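You operate a simulated robot arm through the tools that you are given. There is no shell and no other tool. Be economical: measure what you need, move in short steps, check, and stop when the job is done.

Carry out the task below with a simulated robot arm. There is one attempt and no reset: what you move stays moved.

Task
Fetch the sachet labelled "damp" from the mat at the cabinet end and stand it on the yellow pad.

The check looks at the end state, three seconds after you hand in, the way a careful person would. Anything else that was tipped, shoved, dropped, spilled or broken makes it a failure.

Robot
A 7-joint arm with a two-finger parallel gripper, fixed in place. Base frame: the origin is at the foot of the arm, x ahead of it, y to its left, z up; the work surface is at about z = 0. Readings come in mm, rad, newtons and seconds.
With the tool pointing down near the work surface it reaches from about 240 to 620 mm from the base axis. Its first joint turns from -1.152 to 1.152 rad. Payload 2.6 kg.
The tool frame sits at the grasp point between the pads (the TCP): z along the fingers, y along the line on which they close. The tips reach 30 mm beyond it. The gripper opens to 94 mm. The fingers are 28 mm wide and 10 mm thick; the gripper's body (50 by 96 mm) begins 55 mm behind the TCP.
Orientation is that of the tool frame in the base frame, as a unit quaternion [x, y, z, w]. With the fingers straight down and closing along the base's y, the tool's x points along the base's -x, its y along +y and its z along -z.

Tools
- The arm moves only by the tool move_arm. Its argument "deltas" is a list that holds one entry, the list of rows, each a list of 4 numbers: the shift along the base's x, y, z in m, then the turn about the base's z in rad. In form: [[[x, y, z, twist], ...]]. A call has 1 to 12 rows; each row shifts and turns the commanded pose from where the row before left it. "fingers" is the opening, from 0 (shut) to 1 (fully open), set as the call begins (left out, the last holds). Rows are played at 5 a second. More than 50 mm and 0.15 rad between two rows, or a gripper value outside its range, and nothing of the call is played. Where a pose cannot be reached the arm comes as near as it can. A force on the tool above 40 N (or 10 N above the force at the start of the call, whichever is more), or a blocked arm, ends the call early, and 0.2 s more pass. Each finger travels about 72 mm/s and halts on what it meets, pressing with about 30 N; the grip force reading is that of the motor and also rises with nothing between the fingers. The clock runs only during rows and for 0.2 s after the last one: add rows that do not move to give the fingers time. The reply holds the time, the measured pose of the TCP, the force on the tool along the base axes, the opening and the grip force, in the units named above and with some noise.
- Cameras (640 x 400 px; columns grow to the right, rows downward): "scene" is fixed at [49.5, 459.5, 567.1]; the picture's right is [-0.64, -0.77, 0.00], its down [-0.44, 0.36, -0.82] and it looks along [0.63, -0.52, -0.57] (base axes); focal length 359 px, centre (320, 200). "wrist" rides on the gripper at [76, 14, -103] in the tool frame; the picture's right is [-0.18, 0.98, 0.00], its down [-0.75, -0.14, -0.64] and it looks along [-0.63, -0.12, 0.77] (tool axes); focal length 243 px, centre (320, 200). There is no depth. A picture from a camera that has moved, and an enlarged one, comes with that camera's place and axes in the base frame and with its lens. The place of the scene camera against the robot may be out by one fixed shift of up to 25 mm in any direction.
- camera(camera): a new picture of that camera. The clock stands still meanwhile.
- enlarge(camera, box): a new picture of the part [left, top, right, bottom] of that camera's present view, enlarged. The clock stands still meanwhile.
- finish_job(): hands the job in; it is judged then, once.

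Work in short steps. Places have to be worked out from the pictures, the camera data and where the tool is seen: move nearer, look again, correct. Check each grasp and each placing, and mend what went wrong. You have 90 turns and 46 pictures in all, those below and enlarged ones among them. Open the gripper and draw the arm clear of the work before you hand the job in, unless the task says otherwise; then end with one line.

The tools are called after ">>>" as name(argument=value, ...) on one line, values as JSON. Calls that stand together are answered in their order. move_arm: Moves the arm, as the interface text tells. Its arguments: {"type":"object","properties":{"deltas":{"type":"array","items":{"type":"array","items":{"type":"array","items":{"type":"number"}}}},"fingers":{"type":"number"}},"required":["deltas"]} The other tools are called the same way: camera (camera) takes a picture; enlarge (camera, box) takes an enlarged picture of a part of a camera's view; finish_job () hands the job in.

At the start:

```text
clock: 0.0
position: [474.8, 49.4, 263.3]
tool_rot: [0.0, 1.0, 0.0, 0.0]
wrist_force: [0.0, -0.4, 0.7]
gripper_width: 94.2
grip_force: 0.1
```

scene: 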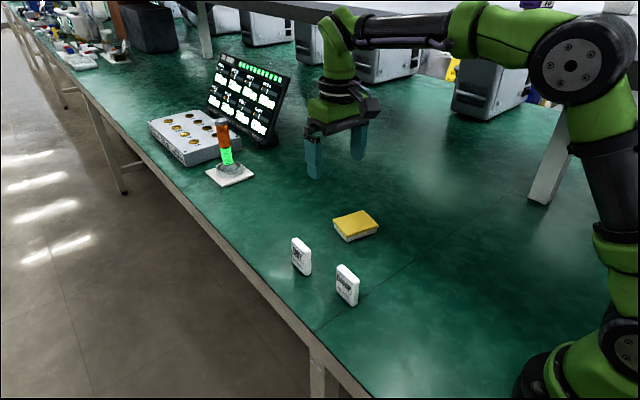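
wrist: 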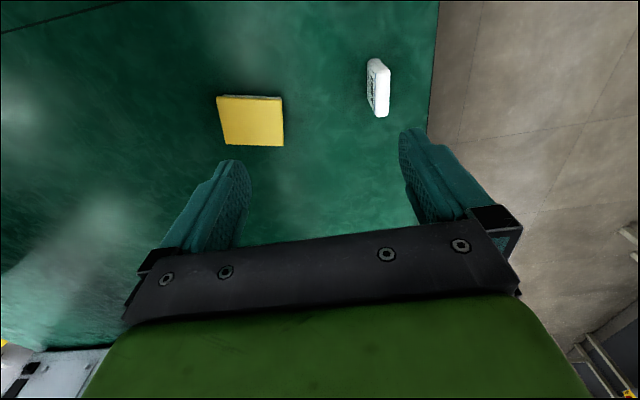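

The scene shows two small white standing items near the yellow pad; I need to read their labels and see what else is around.

>>> enlarge(camera="scene", box=[270, 200, 390, 320])

>>> enlarge(camera="scene", box=[140, 40, 300, 200])

```text
3.33 times, centred on (330, 260) of scene
camera zoom: at [49.5, 459.5, 567.1], right [-0.64, -0.77, 0.0], down [-0.44, 0.36, -0.82], along [0.63, -0.52, -0.57], focal length 1197 px, centre (287, 0)
```

zoom: 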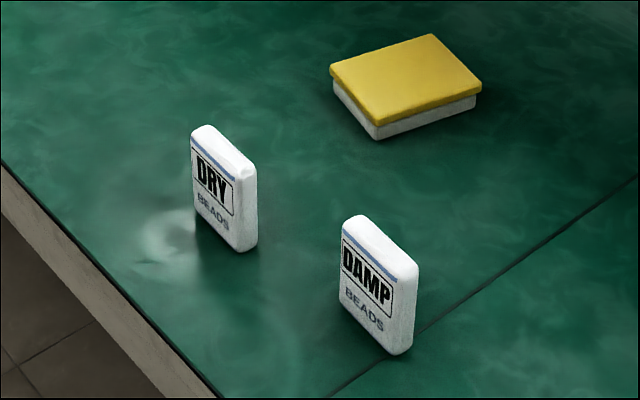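

```text
2.50 times, centred on (220, 120) of scene
camera zoom: at [49.5, 459.5, 567.1], right [-0.64, -0.77, 0.0], down [-0.44, 0.36, -0.82], along [0.63, -0.52, -0.57], focal length 898 px, centre (570, 400)
```

zoom: 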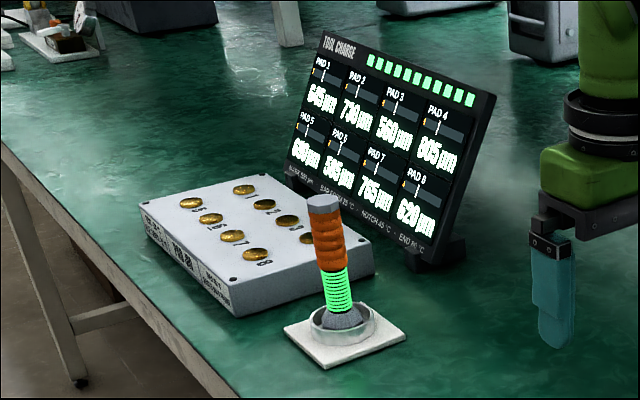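

Damp sachet is the nearer one: scene estimate about (380,116), 44 mm wide along x, 15 mm thick along y, ~62 mm tall. The wrist picture suggests the scene camera is about 20 mm off in y (pad near (518,-63)), so the sachet is likely near (380,97). I move high behind it to look with the wrist camera.

>>> move_arm(deltas=[[[-0.04, 0.016, 0, 0], [-0.04, 0.016, 0, 0], [-0.04, 0.016, 0, 0], [0, 0, 0, 0]]], fingers=1)

>>> camera(camera="wrist")

>>> enlarge(camera="scene", box=[200, 50, 300, 150])

```text
clock: 1.0
position: [354.6, 98.9, 264.7]
tool_rot: [0.0, 1.0, -0.001, 0.0]
wrist_force: [0.5, 1.2, -0.2]
gripper_width: 94.0
grip_force: 0.0
```

```text
41 pictures are left
camera wrist: at [278.5, 113.0, 365.7], right [0.18, 0.98, 0.0], down [0.75, -0.14, 0.64], along [0.63, -0.12, -0.77], focal length 243 px, centre (320, 200)
```

wrist: 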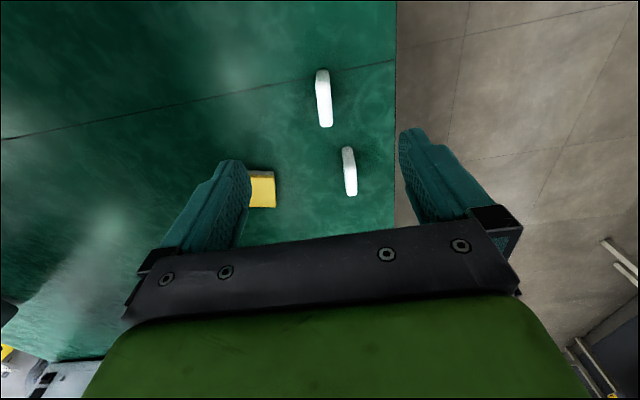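

```text
4.00 times, centred on (250, 100) of scene
camera zoom: at [49.5, 459.5, 567.1], right [-0.64, -0.77, 0.0], down [-0.44, 0.36, -0.82], along [0.63, -0.52, -0.57], focal length 1436 px, centre (600, 600)
```

zoom: 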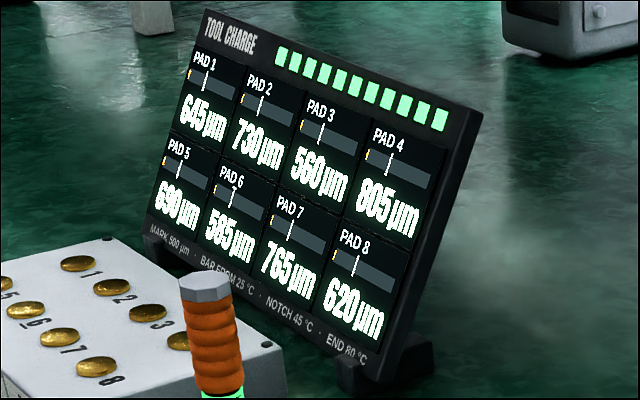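

The display is unrelated. I zoom the wrist view on the nearer sachet.

>>> enlarge(camera="wrist", box=[260, 50, 400, 210])

```text
2.50 times, centred on (330, 130) of wrist
camera zoom: at [278.5, 113.0, 365.7], right [0.18, 0.98, 0.0], down [0.75, -0.14, 0.64], along [0.63, -0.12, -0.77], focal length 606 px, centre (295, 375)
```

zoom: 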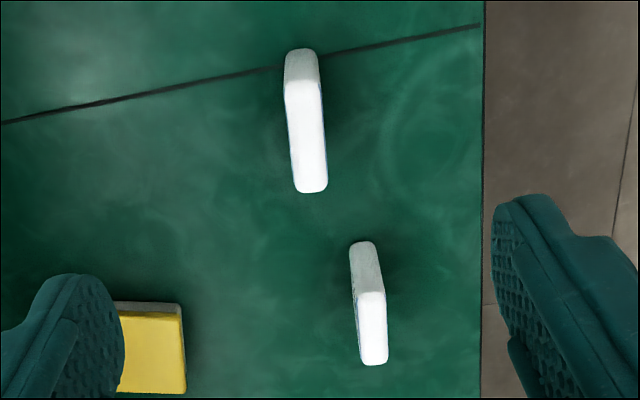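

Wrist triangulation puts the sachet's centre near (380, 99), top at about z=62, yaw about -0.06 rad. I move over it to z≈115 and look again.

>>> move_arm(deltas=[[[0.026, 0.0005, -0.03, 0], [0, 0, -0.04, 0], [0, 0, -0.04, 0], [0, 0, -0.04, 0], [0, 0, 0, 0]]])

>>> camera(camera="wrist")

>>> enlarge(camera="scene", box=[270, 160, 430, 320])

```text
clock: 2.2
position: [382.7, 98.4, 114.4]
tool_rot: [0.0, 1.0, 0.0, 0.0]
wrist_force: [-0.2, -1.1, 0.6]
gripper_width: 94.0
grip_force: 0.0
```

```text
38 pictures are left
camera wrist: at [306.8, 112.5, 216.1], right [0.18, 0.98, 0.0], down [0.75, -0.14, 0.64], along [0.63, -0.12, -0.77], focal length 243 px, centre (320, 200)
```

wrist: 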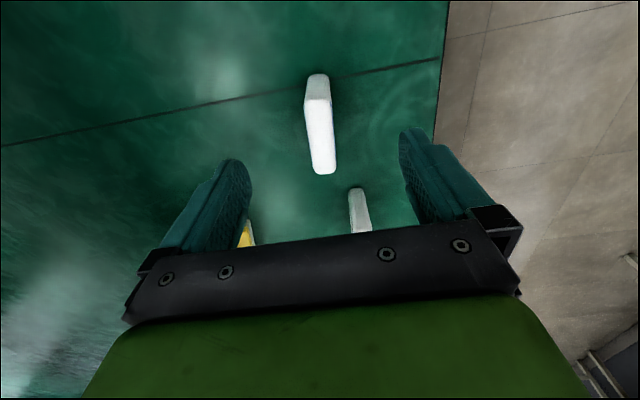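

```text
2.50 times, centred on (350, 240) of scene
camera zoom: at [49.5, 459.5, 567.1], right [-0.64, -0.77, 0.0], down [-0.44, 0.36, -0.82], along [0.63, -0.52, -0.57], focal length 898 px, centre (245, 100)
```

zoom: 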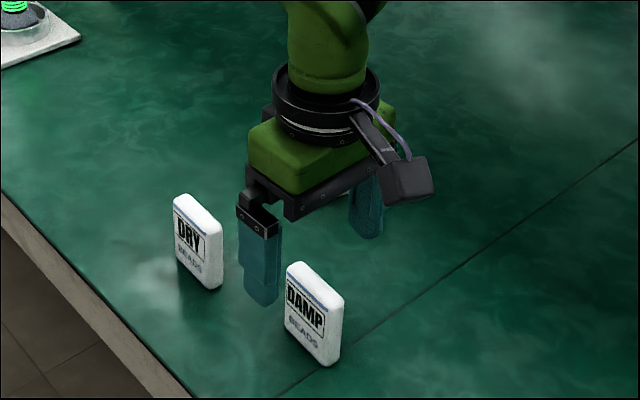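

The sachet's centre is consistent at about (380, 99), yaw about -0.09 rad. I align and descend with the fingers straddling it, to TCP z≈42.

>>> move_arm(deltas=[[[-0.0025, 0.0005, 0, -0.08], [0, 0, -0.025, 0], [0, 0, -0.025, 0], [0, 0, -0.022, 0], [0, 0, 0, 0]]])

>>> camera(camera="wrist")

```text
clock: 3.4
position: [380.1, 99.2, 41.4]
tool_rot: [0.04, 0.999, 0.0, 0.0]
wrist_force: [0.1, -0.5, 0.6]
gripper_width: 94.3
grip_force: 0.0
```

```text
36 pictures are left
camera wrist: at [304.9, 119.0, 143.5], right [0.26, 0.96, 0.0], down [0.74, -0.2, 0.64], along [0.62, -0.17, -0.77], focal length 243 px, centre (320, 200)
```

wrist: 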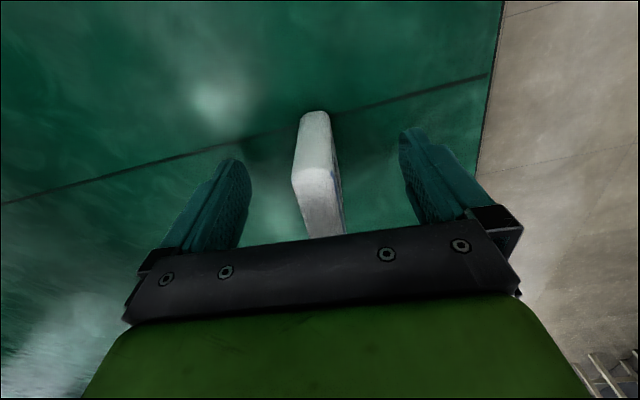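

The sachet sits between the fingers. I close gently towards 13 mm.

>>> move_arm(deltas=[[[0, 0, 0, 0], [0, 0, 0, 0], [0, 0, 0, 0], [0, 0, 0, 0], [0, 0, 0, 0]]], fingers=0.13)

```text
clock: 4.6
position: [380.3, 98.3, 42.7]
tool_rot: [0.04, 0.999, 0.0, 0.0]
wrist_force: [0.5, 0.2, -0.2]
gripper_width: 21.2
grip_force: 29.6
```

Gripped at 21 mm opening. I lift straight up and check.

>>> move_arm(deltas=[[[0, 0, 0.015, 0], [0, 0, 0.035, 0], [0, 0, 0.04, 0], [0, 0, 0, 0]]])

>>> camera(camera="wrist")

>>> enlarge(camera="scene", box=[270, 160, 430, 320])

```text
clock: 5.6
position: [377.6, 101.5, 133.5]
tool_rot: [0.04, 0.999, 0.0, 0.0]
wrist_force: [0.1, -0.4, -0.1]
gripper_width: 21.4
grip_force: 30.3
```

```text
35 pictures are left
camera wrist: at [302.9, 121.1, 235.3], right [0.26, 0.97, 0.0], down [0.74, -0.2, 0.64], along [0.62, -0.17, -0.77], focal length 243 px, centre (320, 200)
```

wrist: 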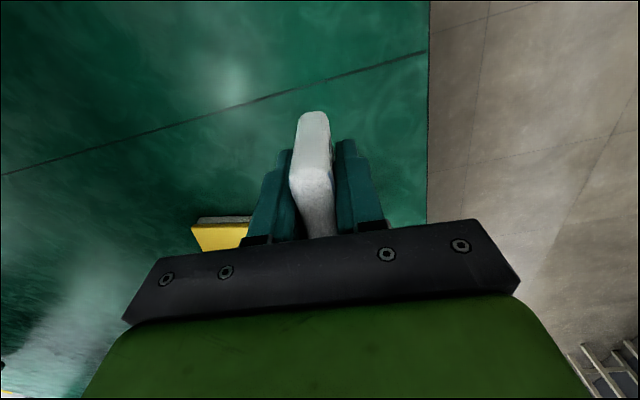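

```text
2.50 times, centred on (350, 240) of scene
camera zoom: at [49.5, 459.5, 567.1], right [-0.64, -0.77, 0.0], down [-0.44, 0.36, -0.82], along [0.63, -0.52, -0.57], focal length 898 px, centre (245, 100)
```

zoom: 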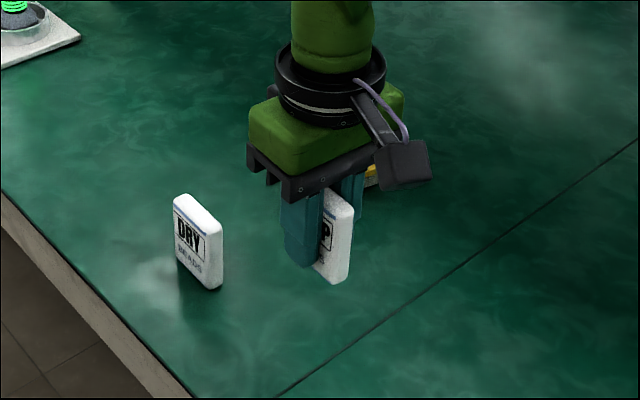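

The sachet is held upright. I travel at this height towards the pad (estimated centre (521,-63), yaw about -0.2) and stop short of it to look.

>>> move_arm(deltas=[[[0.02, -0.035, 0.01, -0.03], [0.02, -0.035, 0.01, -0.03], [0.02, -0.035, 0.01, -0.03], [0.02, -0.035, 0.01, -0.03], [0.01, -0.022, 0, 0], [0, 0, 0, 0]]])

>>> camera(camera="wrist")

```text
clock: 7.0
position: [469.6, -63.9, 169.6]
tool_rot: [0.1, 0.995, 0.0, 0.0]
wrist_force: [-1.3, 0.2, -1.0]
gripper_width: 21.3
grip_force: 30.1
```

```text
33 pictures are left
camera wrist: at [398.1, -34.1, 272.1], right [0.38, 0.93, 0.0], down [0.71, -0.29, 0.64], along [0.59, -0.24, -0.77], focal length 243 px, centre (320, 200)
```

wrist: 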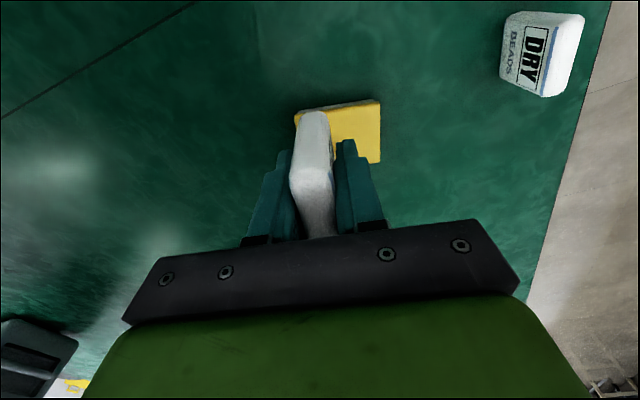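

Pad corners from here agree: centre about (522,-60), ~72×88 mm, yaw about -0.22. I move over it and lower to TCP z≈75 (sachet bottom ~33 mm up), then look.

>>> move_arm(deltas=[[[0.026, 0.002, 0, 0], [0.026, 0.002, 0, 0], [0, 0, -0.035, 0], [0, 0, -0.035, 0], [0, 0, -0.025, 0], [0, 0, 0, 0]]])

>>> camera(camera="wrist")

>>> enlarge(camera="scene", box=[290, 140, 430, 280])

```text
clock: 8.4
position: [520.6, -59.0, 75.4]
tool_rot: [0.101, 0.995, 0.001, 0.0]
wrist_force: [0.6, 1.0, -0.8]
gripper_width: 21.3
grip_force: 29.7
```

```text
32 pictures are left
camera wrist: at [449.3, -29.8, 177.2], right [0.38, 0.93, 0.0], down [0.71, -0.29, 0.64], along [0.6, -0.24, -0.77], focal length 243 px, centre (320, 200)
```

wrist: 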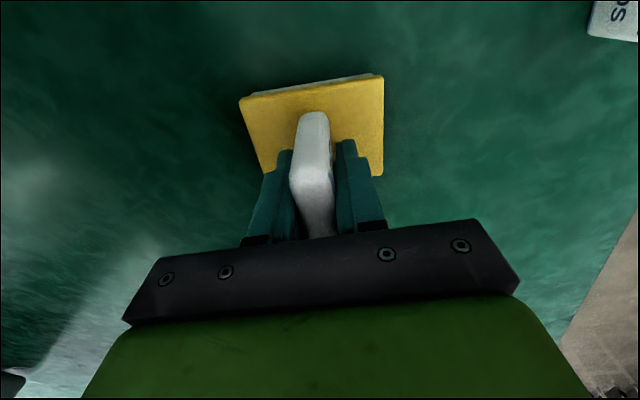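

```text
2.86 times, centred on (360, 210) of scene
camera zoom: at [49.5, 459.5, 567.1], right [-0.64, -0.77, 0.0], down [-0.44, 0.36, -0.82], along [0.63, -0.52, -0.57], focal length 1026 px, centre (206, 171)
```

zoom: 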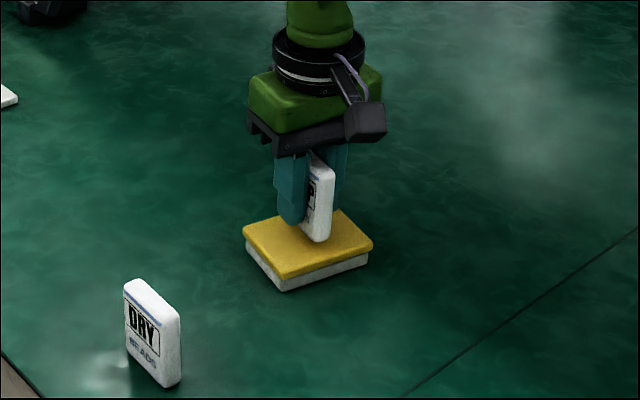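

Sachet is centred over the pad, upright. I lower in small steps watching the force.

>>> move_arm(deltas=[[[0, 0, -0.005, 0], [0, 0, -0.004, 0], [0, 0, 0, 0]]])

>>> enlarge(camera="scene", box=[320, 170, 400, 250])

```text
clock: 9.2
position: [521.2, -58.5, 66.8]
tool_rot: [0.1, 0.995, 0.001, 0.001]
wrist_force: [-2.1, 0.4, 4.7]
gripper_width: 21.2
grip_force: 30.1
```

```text
5.00 times, centred on (360, 210) of scene
camera zoom: at [49.5, 459.5, 567.1], right [-0.64, -0.77, 0.0], down [-0.44, 0.36, -0.82], along [0.63, -0.52, -0.57], focal length 1795 px, centre (120, 150)
```

zoom: 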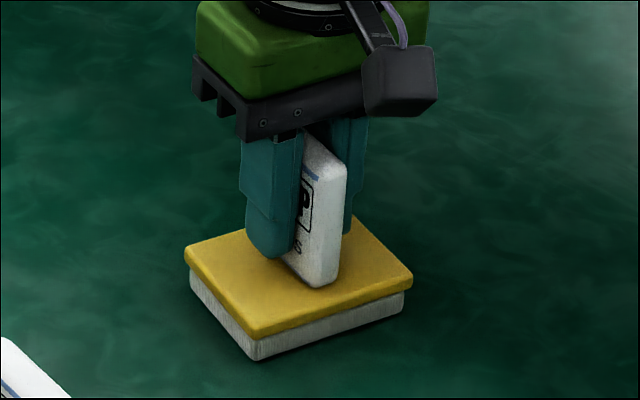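

Force z rose to ~5 N, so contact seems to begin. One more millimetre to confirm.

>>> move_arm(deltas=[[[0, 0, -0.001, 0], [0, 0, 0, 0], [0, 0, 0, 0]]])

```text
clock: 10.0
position: [521.0, -58.5, 66.8]
tool_rot: [0.1, 0.995, 0.0, 0.001]
wrist_force: [-2.6, -0.9, 11.9]
gripper_width: 21.0
grip_force: 30.2
```

Contact confirmed (12 N). I ease off 1 mm, then open the fingers partway.

>>> move_arm(deltas=[[[0, 0, 0.001, 0], [0, 0, 0, 0]]])

>>> move_arm(deltas=[[[0, 0, 0, 0], [0, 0, 0, 0], [0, 0, 0, 0]]], fingers=0.45)

>>> camera(camera="wrist")

>>> enlarge(camera="scene", box=[320, 170, 400, 250])

```text
clock: 10.6
position: [521.1, -57.4, 66.9]
tool_rot: [0.099, 0.995, 0.0, 0.0]
wrist_force: [2.0, -1.1, 4.0]
gripper_width: 21.6
grip_force: 29.8
```

```text
clock: 11.4
position: [521.4, -59.5, 68.2]
tool_rot: [0.101, 0.995, 0.001, 0.0]
wrist_force: [0.0, 0.4, 0.2]
gripper_width: 42.4
grip_force: 0.1
```

```text
29 pictures are left
camera wrist: at [448.8, -29.8, 169.6], right [0.38, 0.93, 0.0], down [0.71, -0.29, 0.64], along [0.59, -0.24, -0.77], focal length 243 px, centre (320, 200)
```

wrist: 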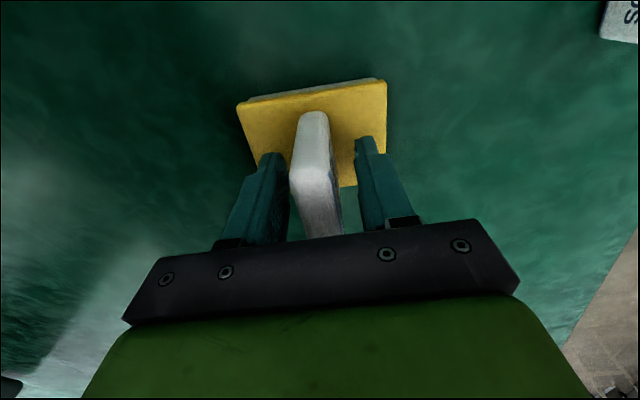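

```text
5.00 times, centred on (360, 210) of scene
camera zoom: at [49.5, 459.5, 567.1], right [-0.64, -0.77, 0.0], down [-0.44, 0.36, -0.82], along [0.63, -0.52, -0.57], focal length 1795 px, centre (120, 150)
```

zoom: 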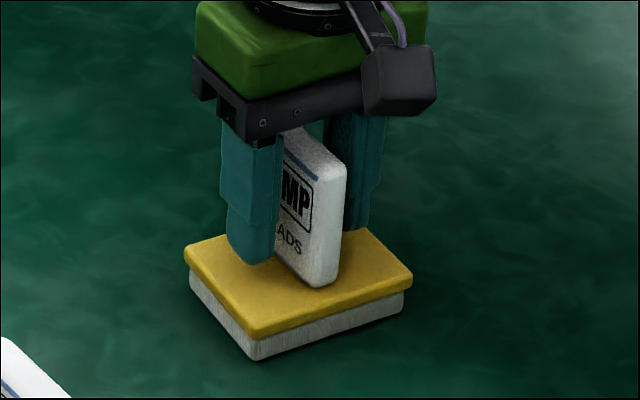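

The sachet stands free on the pad. I open more, then rise straight up and back away.

>>> move_arm(deltas=[[[0, 0, 0, 0], [0, 0, 0, 0], [0, 0, 0.02, 0], [0, 0, 0.03, 0], [0, 0, 0.04, 0], [0, 0, 0.04, 0], [-0.04, 0, 0.03, 0], [-0.04, 0, 0, 0], [0, 0, 0, 0]]], fingers=0.85)

>>> camera(camera="wrist")

>>> camera(camera="scene")

```text
clock: 13.4
position: [442.5, -56.3, 227.7]
tool_rot: [0.101, 0.995, 0.0, 0.0]
wrist_force: [0.4, 0.6, 0.4]
gripper_width: 79.6
grip_force: 0.0
```

```text
27 pictures are left
camera wrist: at [369.6, -27.3, 329.1], right [0.38, 0.93, 0.0], down [0.71, -0.29, 0.64], along [0.59, -0.24, -0.77], focal length 243 px, centre (320, 200)
```

wrist: 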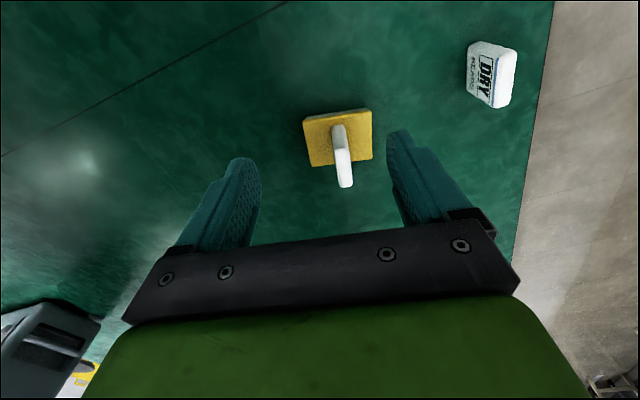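

```text
26 pictures are left
```

scene: 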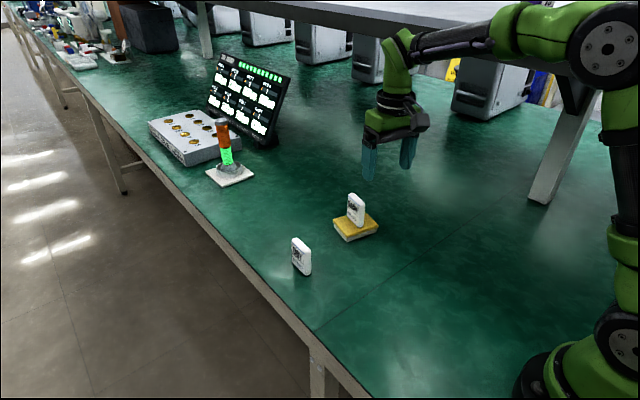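

The "damp" sachet stands upright on the yellow pad, everything else looks undisturbed, and the gripper is open and clear. I hand in.

>>> finish_job()

```text
The job is handed in.
```

The "damp" sachet is standing upright near the centre of the yellow pad; the "dry" sachet and everything else are where they were, and the arm is open and clear.
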